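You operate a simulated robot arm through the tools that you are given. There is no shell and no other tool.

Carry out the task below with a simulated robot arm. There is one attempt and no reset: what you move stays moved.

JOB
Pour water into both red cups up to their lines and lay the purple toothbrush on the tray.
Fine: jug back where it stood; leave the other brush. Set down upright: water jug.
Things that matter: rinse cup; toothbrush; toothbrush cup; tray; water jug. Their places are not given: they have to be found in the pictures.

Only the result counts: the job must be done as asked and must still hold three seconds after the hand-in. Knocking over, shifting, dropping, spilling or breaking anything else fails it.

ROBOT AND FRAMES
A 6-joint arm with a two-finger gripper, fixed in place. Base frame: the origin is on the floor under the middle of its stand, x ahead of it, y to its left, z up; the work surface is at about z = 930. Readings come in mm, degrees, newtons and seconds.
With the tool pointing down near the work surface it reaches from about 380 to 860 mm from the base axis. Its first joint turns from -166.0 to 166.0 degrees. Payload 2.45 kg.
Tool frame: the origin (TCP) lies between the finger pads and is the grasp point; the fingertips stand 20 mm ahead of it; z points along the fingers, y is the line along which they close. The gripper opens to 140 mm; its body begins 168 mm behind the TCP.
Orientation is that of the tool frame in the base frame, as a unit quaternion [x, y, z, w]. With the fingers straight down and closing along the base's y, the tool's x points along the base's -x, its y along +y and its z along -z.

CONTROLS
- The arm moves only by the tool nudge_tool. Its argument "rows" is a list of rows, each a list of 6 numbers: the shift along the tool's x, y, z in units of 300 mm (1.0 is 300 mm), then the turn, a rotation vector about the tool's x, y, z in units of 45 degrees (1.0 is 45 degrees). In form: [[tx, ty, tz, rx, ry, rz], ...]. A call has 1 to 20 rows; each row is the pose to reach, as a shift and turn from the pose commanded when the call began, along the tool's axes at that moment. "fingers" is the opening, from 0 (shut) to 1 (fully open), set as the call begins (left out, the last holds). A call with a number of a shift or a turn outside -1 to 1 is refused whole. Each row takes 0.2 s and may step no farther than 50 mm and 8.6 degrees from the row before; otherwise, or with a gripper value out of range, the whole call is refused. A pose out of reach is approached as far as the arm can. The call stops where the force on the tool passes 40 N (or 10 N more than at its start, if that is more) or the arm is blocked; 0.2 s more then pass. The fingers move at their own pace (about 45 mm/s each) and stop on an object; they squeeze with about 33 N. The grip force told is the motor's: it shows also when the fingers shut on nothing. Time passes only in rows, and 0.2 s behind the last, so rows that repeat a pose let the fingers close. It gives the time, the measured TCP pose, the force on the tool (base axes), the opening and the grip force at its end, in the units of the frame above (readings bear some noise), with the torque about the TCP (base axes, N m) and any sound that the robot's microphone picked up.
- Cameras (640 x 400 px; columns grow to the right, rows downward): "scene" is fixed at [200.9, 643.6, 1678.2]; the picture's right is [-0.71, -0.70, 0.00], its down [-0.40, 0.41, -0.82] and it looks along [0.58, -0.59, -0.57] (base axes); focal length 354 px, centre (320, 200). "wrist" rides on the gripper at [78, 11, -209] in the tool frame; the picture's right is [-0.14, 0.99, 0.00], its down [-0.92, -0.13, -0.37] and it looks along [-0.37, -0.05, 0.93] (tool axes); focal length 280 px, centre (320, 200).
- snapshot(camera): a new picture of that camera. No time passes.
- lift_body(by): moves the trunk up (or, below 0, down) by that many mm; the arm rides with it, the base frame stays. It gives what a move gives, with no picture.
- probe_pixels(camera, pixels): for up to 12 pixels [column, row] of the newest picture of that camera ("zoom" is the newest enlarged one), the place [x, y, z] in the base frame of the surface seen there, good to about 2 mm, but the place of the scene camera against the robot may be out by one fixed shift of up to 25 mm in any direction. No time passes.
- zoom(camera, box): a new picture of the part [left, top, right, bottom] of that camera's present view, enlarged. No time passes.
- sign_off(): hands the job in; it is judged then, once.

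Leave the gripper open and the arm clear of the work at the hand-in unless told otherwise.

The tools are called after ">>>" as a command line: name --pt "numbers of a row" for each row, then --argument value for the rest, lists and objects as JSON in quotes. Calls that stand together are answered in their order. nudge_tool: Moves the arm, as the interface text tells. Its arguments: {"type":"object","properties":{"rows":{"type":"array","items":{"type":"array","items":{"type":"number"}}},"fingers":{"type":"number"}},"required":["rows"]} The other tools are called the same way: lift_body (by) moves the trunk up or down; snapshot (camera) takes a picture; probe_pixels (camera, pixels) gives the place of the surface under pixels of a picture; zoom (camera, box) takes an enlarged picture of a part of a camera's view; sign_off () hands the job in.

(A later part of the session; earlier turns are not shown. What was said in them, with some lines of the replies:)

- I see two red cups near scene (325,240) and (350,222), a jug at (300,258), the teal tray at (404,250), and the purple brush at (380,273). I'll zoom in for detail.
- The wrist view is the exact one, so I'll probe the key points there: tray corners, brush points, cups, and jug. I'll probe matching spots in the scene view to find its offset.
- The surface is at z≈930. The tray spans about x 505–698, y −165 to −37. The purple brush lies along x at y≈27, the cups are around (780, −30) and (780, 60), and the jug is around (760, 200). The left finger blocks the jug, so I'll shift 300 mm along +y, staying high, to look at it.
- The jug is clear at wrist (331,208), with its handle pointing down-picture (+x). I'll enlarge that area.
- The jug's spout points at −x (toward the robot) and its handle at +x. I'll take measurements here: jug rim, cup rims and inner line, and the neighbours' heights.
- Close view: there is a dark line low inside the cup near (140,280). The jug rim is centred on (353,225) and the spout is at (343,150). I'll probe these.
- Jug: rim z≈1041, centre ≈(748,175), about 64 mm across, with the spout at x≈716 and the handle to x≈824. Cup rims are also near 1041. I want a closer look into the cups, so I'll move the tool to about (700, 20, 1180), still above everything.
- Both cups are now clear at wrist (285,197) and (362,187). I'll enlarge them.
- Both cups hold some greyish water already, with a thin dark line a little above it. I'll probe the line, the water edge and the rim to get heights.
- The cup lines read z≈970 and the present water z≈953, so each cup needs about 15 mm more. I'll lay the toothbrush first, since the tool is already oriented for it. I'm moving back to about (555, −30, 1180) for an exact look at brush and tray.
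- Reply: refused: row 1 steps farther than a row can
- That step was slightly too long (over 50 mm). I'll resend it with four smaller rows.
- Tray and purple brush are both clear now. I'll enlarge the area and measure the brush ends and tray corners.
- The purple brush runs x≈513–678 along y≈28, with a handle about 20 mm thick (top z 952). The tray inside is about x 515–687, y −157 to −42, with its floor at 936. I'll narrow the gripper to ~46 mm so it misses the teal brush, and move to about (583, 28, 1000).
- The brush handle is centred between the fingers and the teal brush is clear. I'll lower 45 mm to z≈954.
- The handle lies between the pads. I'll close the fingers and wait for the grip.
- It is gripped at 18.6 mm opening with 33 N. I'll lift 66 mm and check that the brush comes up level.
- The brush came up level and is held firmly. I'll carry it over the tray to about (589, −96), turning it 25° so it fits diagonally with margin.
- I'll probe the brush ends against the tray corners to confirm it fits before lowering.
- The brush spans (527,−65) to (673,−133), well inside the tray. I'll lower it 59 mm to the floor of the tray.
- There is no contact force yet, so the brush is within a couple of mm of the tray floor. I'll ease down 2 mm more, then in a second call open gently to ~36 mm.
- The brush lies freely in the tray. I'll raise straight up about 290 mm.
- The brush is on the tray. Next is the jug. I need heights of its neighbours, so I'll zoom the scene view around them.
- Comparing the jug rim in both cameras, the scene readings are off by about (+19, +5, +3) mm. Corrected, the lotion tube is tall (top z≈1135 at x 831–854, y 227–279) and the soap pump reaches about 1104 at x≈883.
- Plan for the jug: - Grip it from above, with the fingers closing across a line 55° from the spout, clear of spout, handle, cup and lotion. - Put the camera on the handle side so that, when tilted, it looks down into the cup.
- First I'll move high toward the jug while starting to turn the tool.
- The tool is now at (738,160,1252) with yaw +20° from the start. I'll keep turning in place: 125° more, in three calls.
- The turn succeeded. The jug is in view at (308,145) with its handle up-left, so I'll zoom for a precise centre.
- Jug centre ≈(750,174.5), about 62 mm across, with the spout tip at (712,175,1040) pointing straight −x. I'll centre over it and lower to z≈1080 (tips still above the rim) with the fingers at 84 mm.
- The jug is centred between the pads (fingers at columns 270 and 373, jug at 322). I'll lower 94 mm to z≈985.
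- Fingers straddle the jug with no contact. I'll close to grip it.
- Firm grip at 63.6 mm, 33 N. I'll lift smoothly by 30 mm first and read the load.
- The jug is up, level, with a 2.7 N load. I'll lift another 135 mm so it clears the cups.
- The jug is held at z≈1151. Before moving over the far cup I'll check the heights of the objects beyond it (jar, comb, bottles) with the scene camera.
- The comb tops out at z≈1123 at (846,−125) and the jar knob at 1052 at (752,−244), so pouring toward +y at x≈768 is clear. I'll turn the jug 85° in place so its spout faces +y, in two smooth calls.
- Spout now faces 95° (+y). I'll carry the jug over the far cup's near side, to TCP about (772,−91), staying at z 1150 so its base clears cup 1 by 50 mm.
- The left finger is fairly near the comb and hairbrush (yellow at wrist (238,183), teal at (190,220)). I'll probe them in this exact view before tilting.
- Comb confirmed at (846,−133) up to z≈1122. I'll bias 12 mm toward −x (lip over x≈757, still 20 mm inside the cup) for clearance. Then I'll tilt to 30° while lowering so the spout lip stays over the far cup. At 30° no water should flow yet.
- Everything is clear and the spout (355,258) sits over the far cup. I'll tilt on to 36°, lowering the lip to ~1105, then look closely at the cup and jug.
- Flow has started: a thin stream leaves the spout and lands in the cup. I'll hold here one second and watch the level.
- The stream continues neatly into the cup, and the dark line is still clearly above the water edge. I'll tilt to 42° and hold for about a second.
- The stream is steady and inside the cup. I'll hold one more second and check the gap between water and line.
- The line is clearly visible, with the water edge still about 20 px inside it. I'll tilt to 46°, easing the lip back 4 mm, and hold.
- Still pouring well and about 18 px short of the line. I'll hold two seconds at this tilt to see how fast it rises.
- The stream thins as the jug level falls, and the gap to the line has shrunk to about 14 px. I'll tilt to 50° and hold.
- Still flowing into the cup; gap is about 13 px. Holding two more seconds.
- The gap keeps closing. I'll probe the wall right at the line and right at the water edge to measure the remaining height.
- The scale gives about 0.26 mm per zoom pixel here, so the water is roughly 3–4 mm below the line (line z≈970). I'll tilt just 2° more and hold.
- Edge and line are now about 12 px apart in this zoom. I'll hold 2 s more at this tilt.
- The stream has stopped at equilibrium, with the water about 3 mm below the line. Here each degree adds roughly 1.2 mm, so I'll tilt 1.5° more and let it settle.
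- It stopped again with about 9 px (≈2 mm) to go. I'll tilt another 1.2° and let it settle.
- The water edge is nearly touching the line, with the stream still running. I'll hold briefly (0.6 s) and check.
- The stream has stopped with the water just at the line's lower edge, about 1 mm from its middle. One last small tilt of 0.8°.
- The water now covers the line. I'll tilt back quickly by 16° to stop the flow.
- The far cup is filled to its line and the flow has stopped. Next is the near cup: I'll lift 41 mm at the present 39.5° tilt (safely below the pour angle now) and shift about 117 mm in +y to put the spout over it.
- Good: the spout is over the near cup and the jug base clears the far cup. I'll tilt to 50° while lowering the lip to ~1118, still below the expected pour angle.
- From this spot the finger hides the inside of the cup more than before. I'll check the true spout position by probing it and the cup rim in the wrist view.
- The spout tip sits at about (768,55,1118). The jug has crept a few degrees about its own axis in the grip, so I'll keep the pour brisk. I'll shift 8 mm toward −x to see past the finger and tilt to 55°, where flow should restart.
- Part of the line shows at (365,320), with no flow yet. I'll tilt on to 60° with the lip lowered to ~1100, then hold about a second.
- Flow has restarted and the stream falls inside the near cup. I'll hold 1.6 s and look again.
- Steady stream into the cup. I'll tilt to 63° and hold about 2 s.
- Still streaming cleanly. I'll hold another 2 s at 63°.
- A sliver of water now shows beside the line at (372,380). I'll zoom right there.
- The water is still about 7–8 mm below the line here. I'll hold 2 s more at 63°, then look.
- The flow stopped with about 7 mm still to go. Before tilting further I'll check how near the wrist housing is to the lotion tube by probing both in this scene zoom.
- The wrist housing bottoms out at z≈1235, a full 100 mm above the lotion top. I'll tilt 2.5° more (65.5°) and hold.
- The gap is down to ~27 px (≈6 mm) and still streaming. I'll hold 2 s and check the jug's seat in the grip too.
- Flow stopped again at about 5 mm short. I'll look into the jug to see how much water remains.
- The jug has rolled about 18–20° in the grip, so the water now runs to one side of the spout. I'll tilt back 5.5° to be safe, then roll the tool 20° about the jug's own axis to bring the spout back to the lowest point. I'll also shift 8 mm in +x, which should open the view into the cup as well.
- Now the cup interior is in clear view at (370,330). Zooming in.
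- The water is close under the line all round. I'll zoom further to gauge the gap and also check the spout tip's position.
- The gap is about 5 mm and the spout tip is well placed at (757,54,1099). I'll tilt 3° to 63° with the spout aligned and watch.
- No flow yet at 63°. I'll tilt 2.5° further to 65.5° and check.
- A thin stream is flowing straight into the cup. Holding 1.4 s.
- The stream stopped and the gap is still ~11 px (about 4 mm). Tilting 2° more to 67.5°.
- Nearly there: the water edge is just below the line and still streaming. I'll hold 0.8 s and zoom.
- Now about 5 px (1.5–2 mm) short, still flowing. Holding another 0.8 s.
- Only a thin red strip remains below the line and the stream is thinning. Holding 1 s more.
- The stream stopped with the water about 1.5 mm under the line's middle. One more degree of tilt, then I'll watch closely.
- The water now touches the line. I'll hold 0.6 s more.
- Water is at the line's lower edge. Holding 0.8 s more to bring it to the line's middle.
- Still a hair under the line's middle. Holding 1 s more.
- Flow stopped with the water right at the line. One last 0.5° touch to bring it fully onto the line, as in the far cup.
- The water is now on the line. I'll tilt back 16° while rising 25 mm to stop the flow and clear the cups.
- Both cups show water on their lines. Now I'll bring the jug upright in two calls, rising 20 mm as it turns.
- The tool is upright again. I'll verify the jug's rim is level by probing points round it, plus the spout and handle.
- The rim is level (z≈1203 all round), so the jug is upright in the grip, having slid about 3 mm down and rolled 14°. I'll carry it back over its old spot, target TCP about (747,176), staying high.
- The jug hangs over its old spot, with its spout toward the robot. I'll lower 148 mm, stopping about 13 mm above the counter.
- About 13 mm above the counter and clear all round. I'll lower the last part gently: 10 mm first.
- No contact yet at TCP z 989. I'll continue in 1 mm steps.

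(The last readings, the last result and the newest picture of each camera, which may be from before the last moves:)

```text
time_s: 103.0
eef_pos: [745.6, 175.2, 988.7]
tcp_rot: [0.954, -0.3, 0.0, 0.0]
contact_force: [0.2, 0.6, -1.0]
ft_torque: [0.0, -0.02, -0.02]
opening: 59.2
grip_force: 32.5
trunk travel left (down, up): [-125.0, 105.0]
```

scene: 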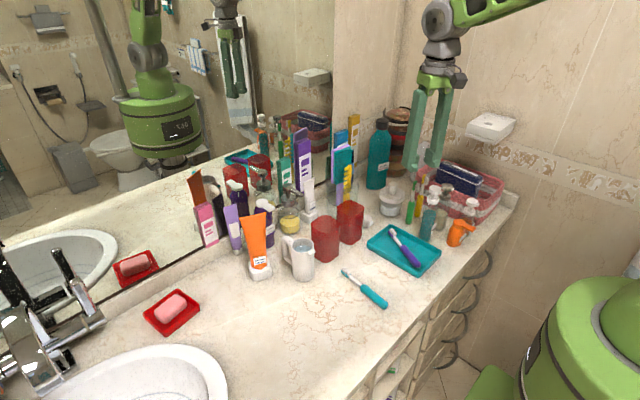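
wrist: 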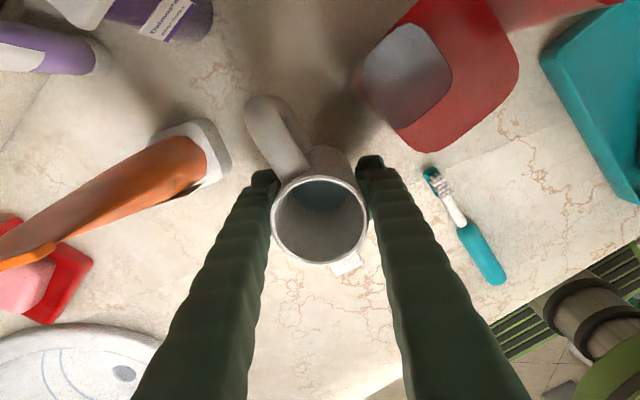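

>>> nudge_tool --pt "0 0 0.0035 0 0 0" --pt "0 0 0.005 0 0 0"

>>> zoom --camera "scene" --box '[270, 210, 350, 290]'

```text
time_s: 103.6
eef_pos: [745.5, 176.4, 989.5]
tcp_rot: [0.954, -0.3, 0.001, 0.0]
contact_force: [-2.8, 0.3, 10.8]
ft_torque: [-0.13, -0.22, -0.01]
opening: 59.4
grip_force: 33.1
trunk travel left (down, up): [-125.0, 105.0]
```

```text
5.00 times, centred on (310, 250) of scene
```

zoom: 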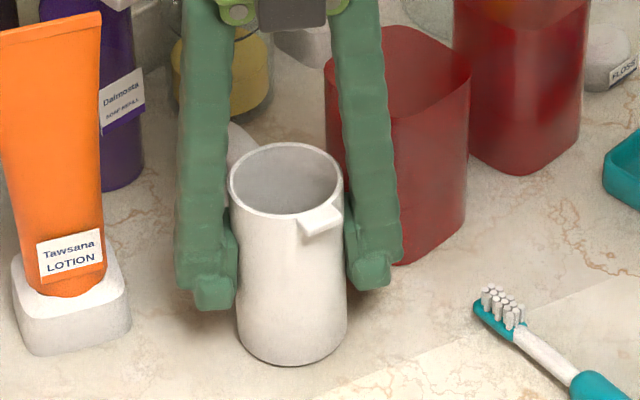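

Contact at +11 N: the jug stands on the counter. I'll ease off half a millimetre and open to ~76 mm.

>>> nudge_tool --pt "0 0 -0.002 0 0 0" --pt "0 0 -0.002 0 0 0"

>>> nudge_tool --pt "0 0 0 0 0 0" --pt "0 0 0 0 0 0" --pt "0 0 0 0 0 0" --pt "0 0 0 0 0 0" --fingers 0.56

>>> snapshot --camera "wrist"

>>> zoom --camera "scene" --box '[250, 190, 370, 290]'

```text
time_s: 104.2
eef_pos: [745.7, 175.8, 988.5]
tcp_rot: [0.954, -0.3, 0.001, 0.0]
contact_force: [-0.6, -1.0, 15.0]
ft_torque: [-0.23, -0.41, -0.01]
opening: 59.4
grip_force: 33.1
trunk travel left (down, up): [-125.0, 105.0]
```

```text
time_s: 105.2
eef_pos: [745.5, 176.6, 989.1]
tcp_rot: [0.954, -0.3, 0.0, 0.0]
contact_force: [0.2, 0.1, 0.2]
ft_torque: [0.03, 0.0, 0.01]
opening: 78.5
grip_force: 0.0
trunk travel left (down, up): [-125.0, 105.0]
```

```text
taken
```

wrist: 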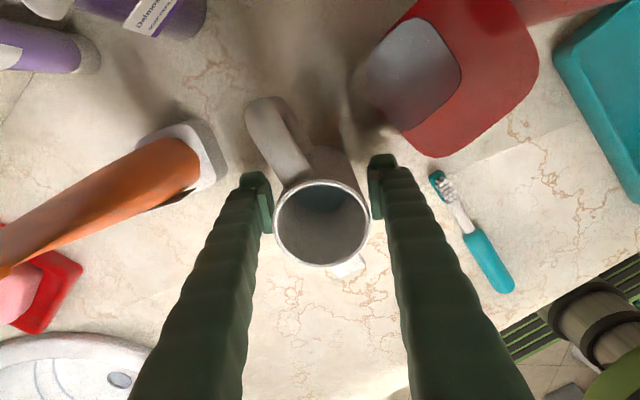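

```text
4.00 times, centred on (310, 240) of scene
```

zoom: 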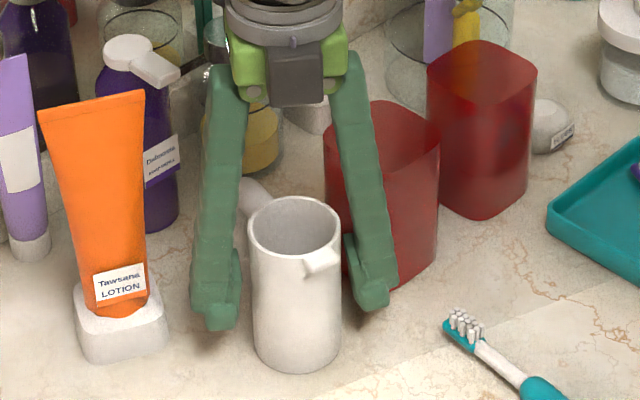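

The jug stands free and upright. I'll raise the gripper straight up, slowly at first.

>>> nudge_tool --pt "0 0 -0.03 0 0 0" --pt "0 0 -0.09 0 0 0" --pt "0 0 -0.18 0 0 0" --pt "0 0 -0.3 0 0 0" --pt "0 0 -0.44 0 0 0" --pt "0 0 -0.6 0 0 0" --pt "0 0 -0.76 0 0 0" --pt "0 0 -0.92 0 0 0"

>>> snapshot --camera "wrist"

>>> snapshot --camera "scene"

```text
time_s: 107.0
eef_pos: [745.4, 177.7, 1262.9]
tcp_rot: [0.954, -0.301, 0.0, 0.0]
contact_force: [-0.7, 0.8, 0.7]
ft_torque: [-0.05, 0.0, -0.01]
opening: 78.6
grip_force: 0.0
trunk travel left (down, up): [-125.0, 105.0]
```

```text
taken
```

wrist: 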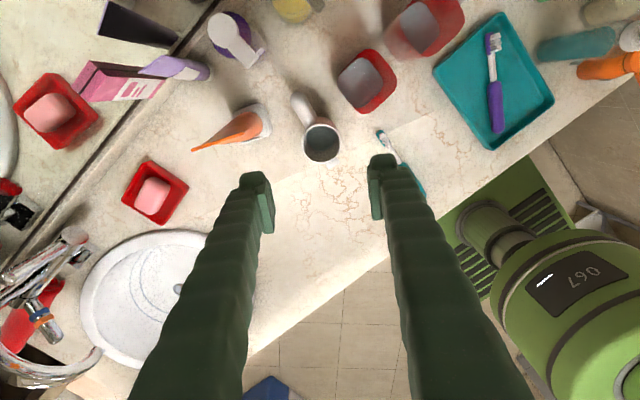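

```text
taken
```

scene: 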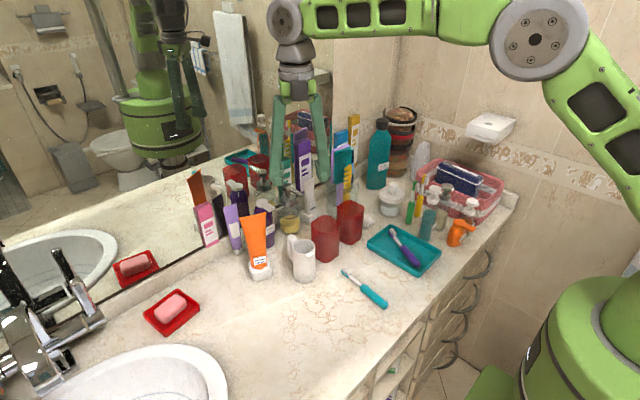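

The jug is back upright and the arm is clear. I'll check both cups' levels: first by zooming from here on the cups at (367,82) and (425,28).

>>> zoom --camera "wrist" --box '[330, 0, 470, 120]'

>>> zoom --camera "wrist" --box '[335, 45, 400, 115]'

```text
3.33 times, centred on (400, 60) of wrist
```

zoom: 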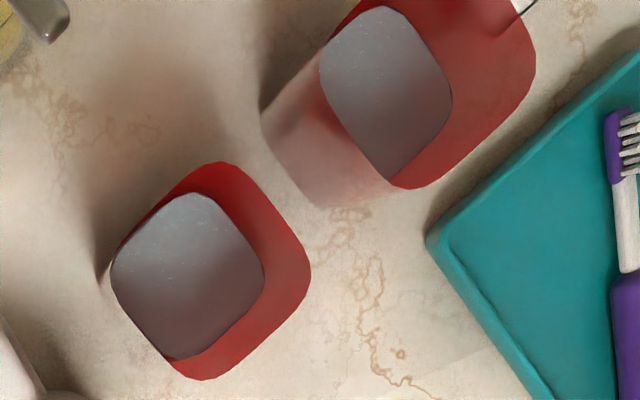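

```text
5.71 times, centred on (368, 80) of wrist
```

zoom: 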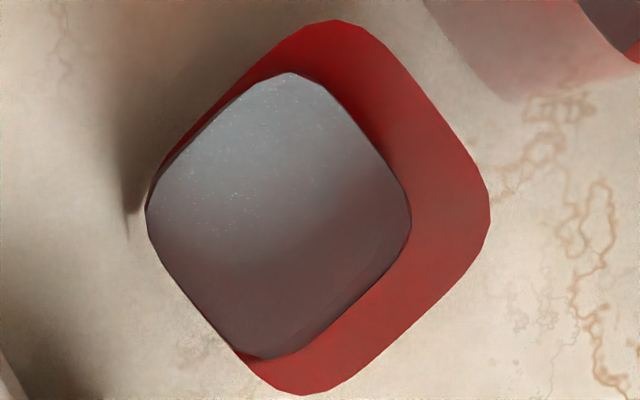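

No line shows above the water in either cup from here. I'll move to about (800,−10,1230) for a closer, steeper look at both.

>>> nudge_tool --pt "0.1 0.08 0.022 0 0 0" --pt "0.2 0.162 0.044 0 0 0" --pt "0.304 0.244 0.066 0 0 0" --pt "0.405 0.325 0.088 0 0 0" --pt "0.506 0.406 0.11 0 0 0"

>>> snapshot --camera "wrist"

```text
time_s: 108.2
eef_pos: [799.9, -10.5, 1229.1]
tcp_rot: [0.954, -0.301, 0.0, 0.0]
contact_force: [0.3, 0.2, 0.3]
ft_torque: [0.02, 0.01, 0.02]
opening: 78.6
grip_force: 0.1
trunk travel left (down, up): [-125.0, 105.0]
```

```text
taken
```

wrist: 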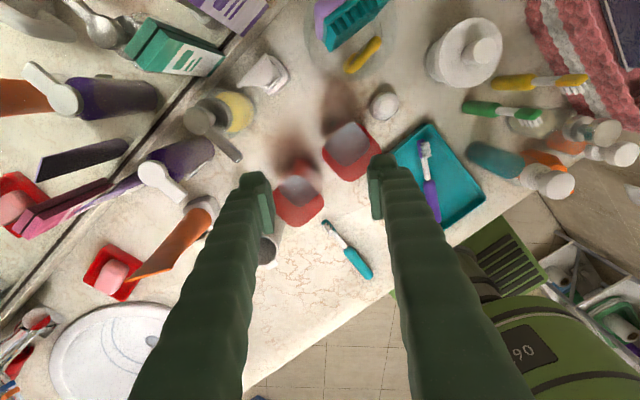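

>>> zoom --camera "wrist" --box '[315, 110, 390, 190]'

>>> zoom --camera "wrist" --box '[265, 165, 335, 235]'

```text
5.00 times, centred on (352, 150) of wrist
```

zoom: 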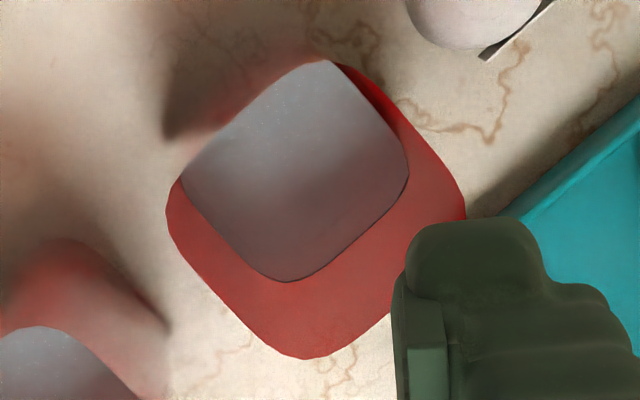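

```text
5.71 times, centred on (300, 200) of wrist
```

zoom: 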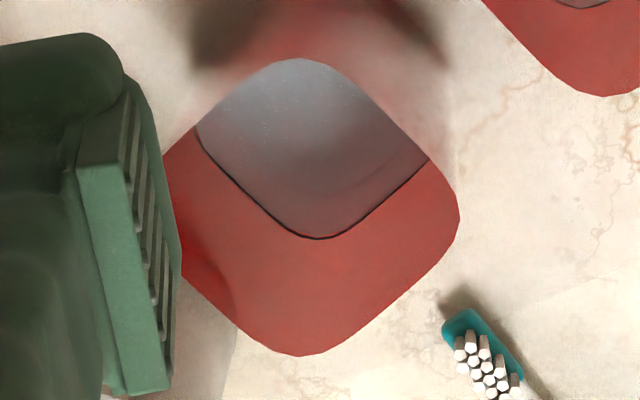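

In both cups the water edge sits right on the dark line. I'll retreat: up 150 mm, then back 200 mm toward the robot, opening the gripper fully.

>>> nudge_tool --pt "0 0 -0.125 0 0 0" --pt "0 0 -0.25 0 0 0" --pt "0 0 -0.375 0 0 0" --pt "0 0 -0.5 0 0 0" --pt "-0.109 0.077 -0.5 0 0 0" --pt "-0.218 0.153 -0.5 0 0 0" --pt "-0.328 0.23 -0.5 0 0 0" --pt "-0.437 0.306 -0.5 0 0 0" --pt "-0.546 0.383 -0.5 0 0 0" --pt "-0.546 0.383 -0.5 0 0 0" --fingers 1

>>> snapshot --camera "scene"

>>> zoom --camera "scene" --box '[230, 180, 450, 320]'

```text
time_s: 110.4
eef_pos: [601.2, -12.0, 1378.8]
tcp_rot: [0.954, -0.301, 0.0, 0.0]
contact_force: [-0.2, 0.7, -0.3]
ft_torque: [0.02, 0.03, -0.01]
opening: 139.9
grip_force: 0.0
out of reach, approached as far as the arm can: row 3, 4
trunk travel left (down, up): [-125.0, 105.0]
```

```text
taken
```

scene: 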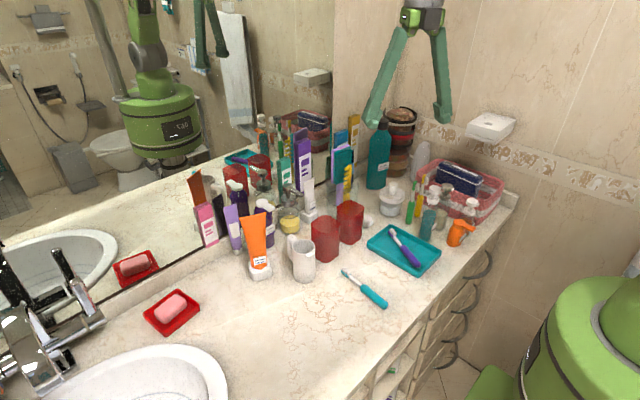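

```text
2.86 times, centred on (340, 250) of scene
```

zoom: 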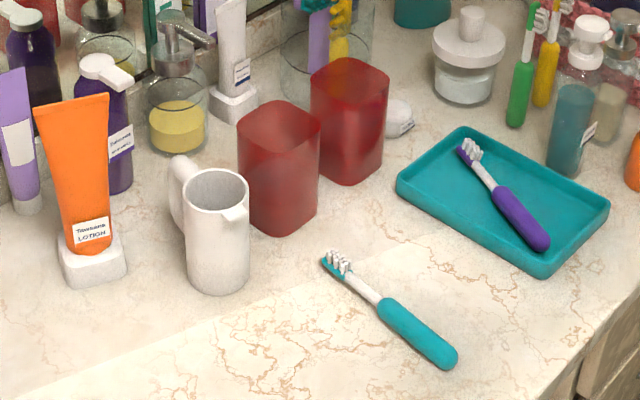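

The final check shows:
- Both cups are unmoved and filled to their lines.
- The jug stands upright in its old place.
- The purple brush lies inside the tray, and the teal brush is untouched.
- There are no spills.
- The gripper is open and the arm is clear.

I'm handing in.

>>> sign_off

```text
The job is handed in.
```

I've handed the job in. From the last pictures, everything asked for is done:

- **Cups:** both red cups are filled so the water edge sits on the dark line. Neither cup moved, and I saw no spills on the counter.
- **Toothbrush:** the purple brush lies fully inside the teal tray, placed diagonally. The teal brush was not touched.
- **Jug:** it stands upright within a few millimetres of its old spot. It turned about 14° in the grip while pouring, so its spout points slightly differently than before.
- **Arm:** it is raised clear of the counter with the gripper fully open.
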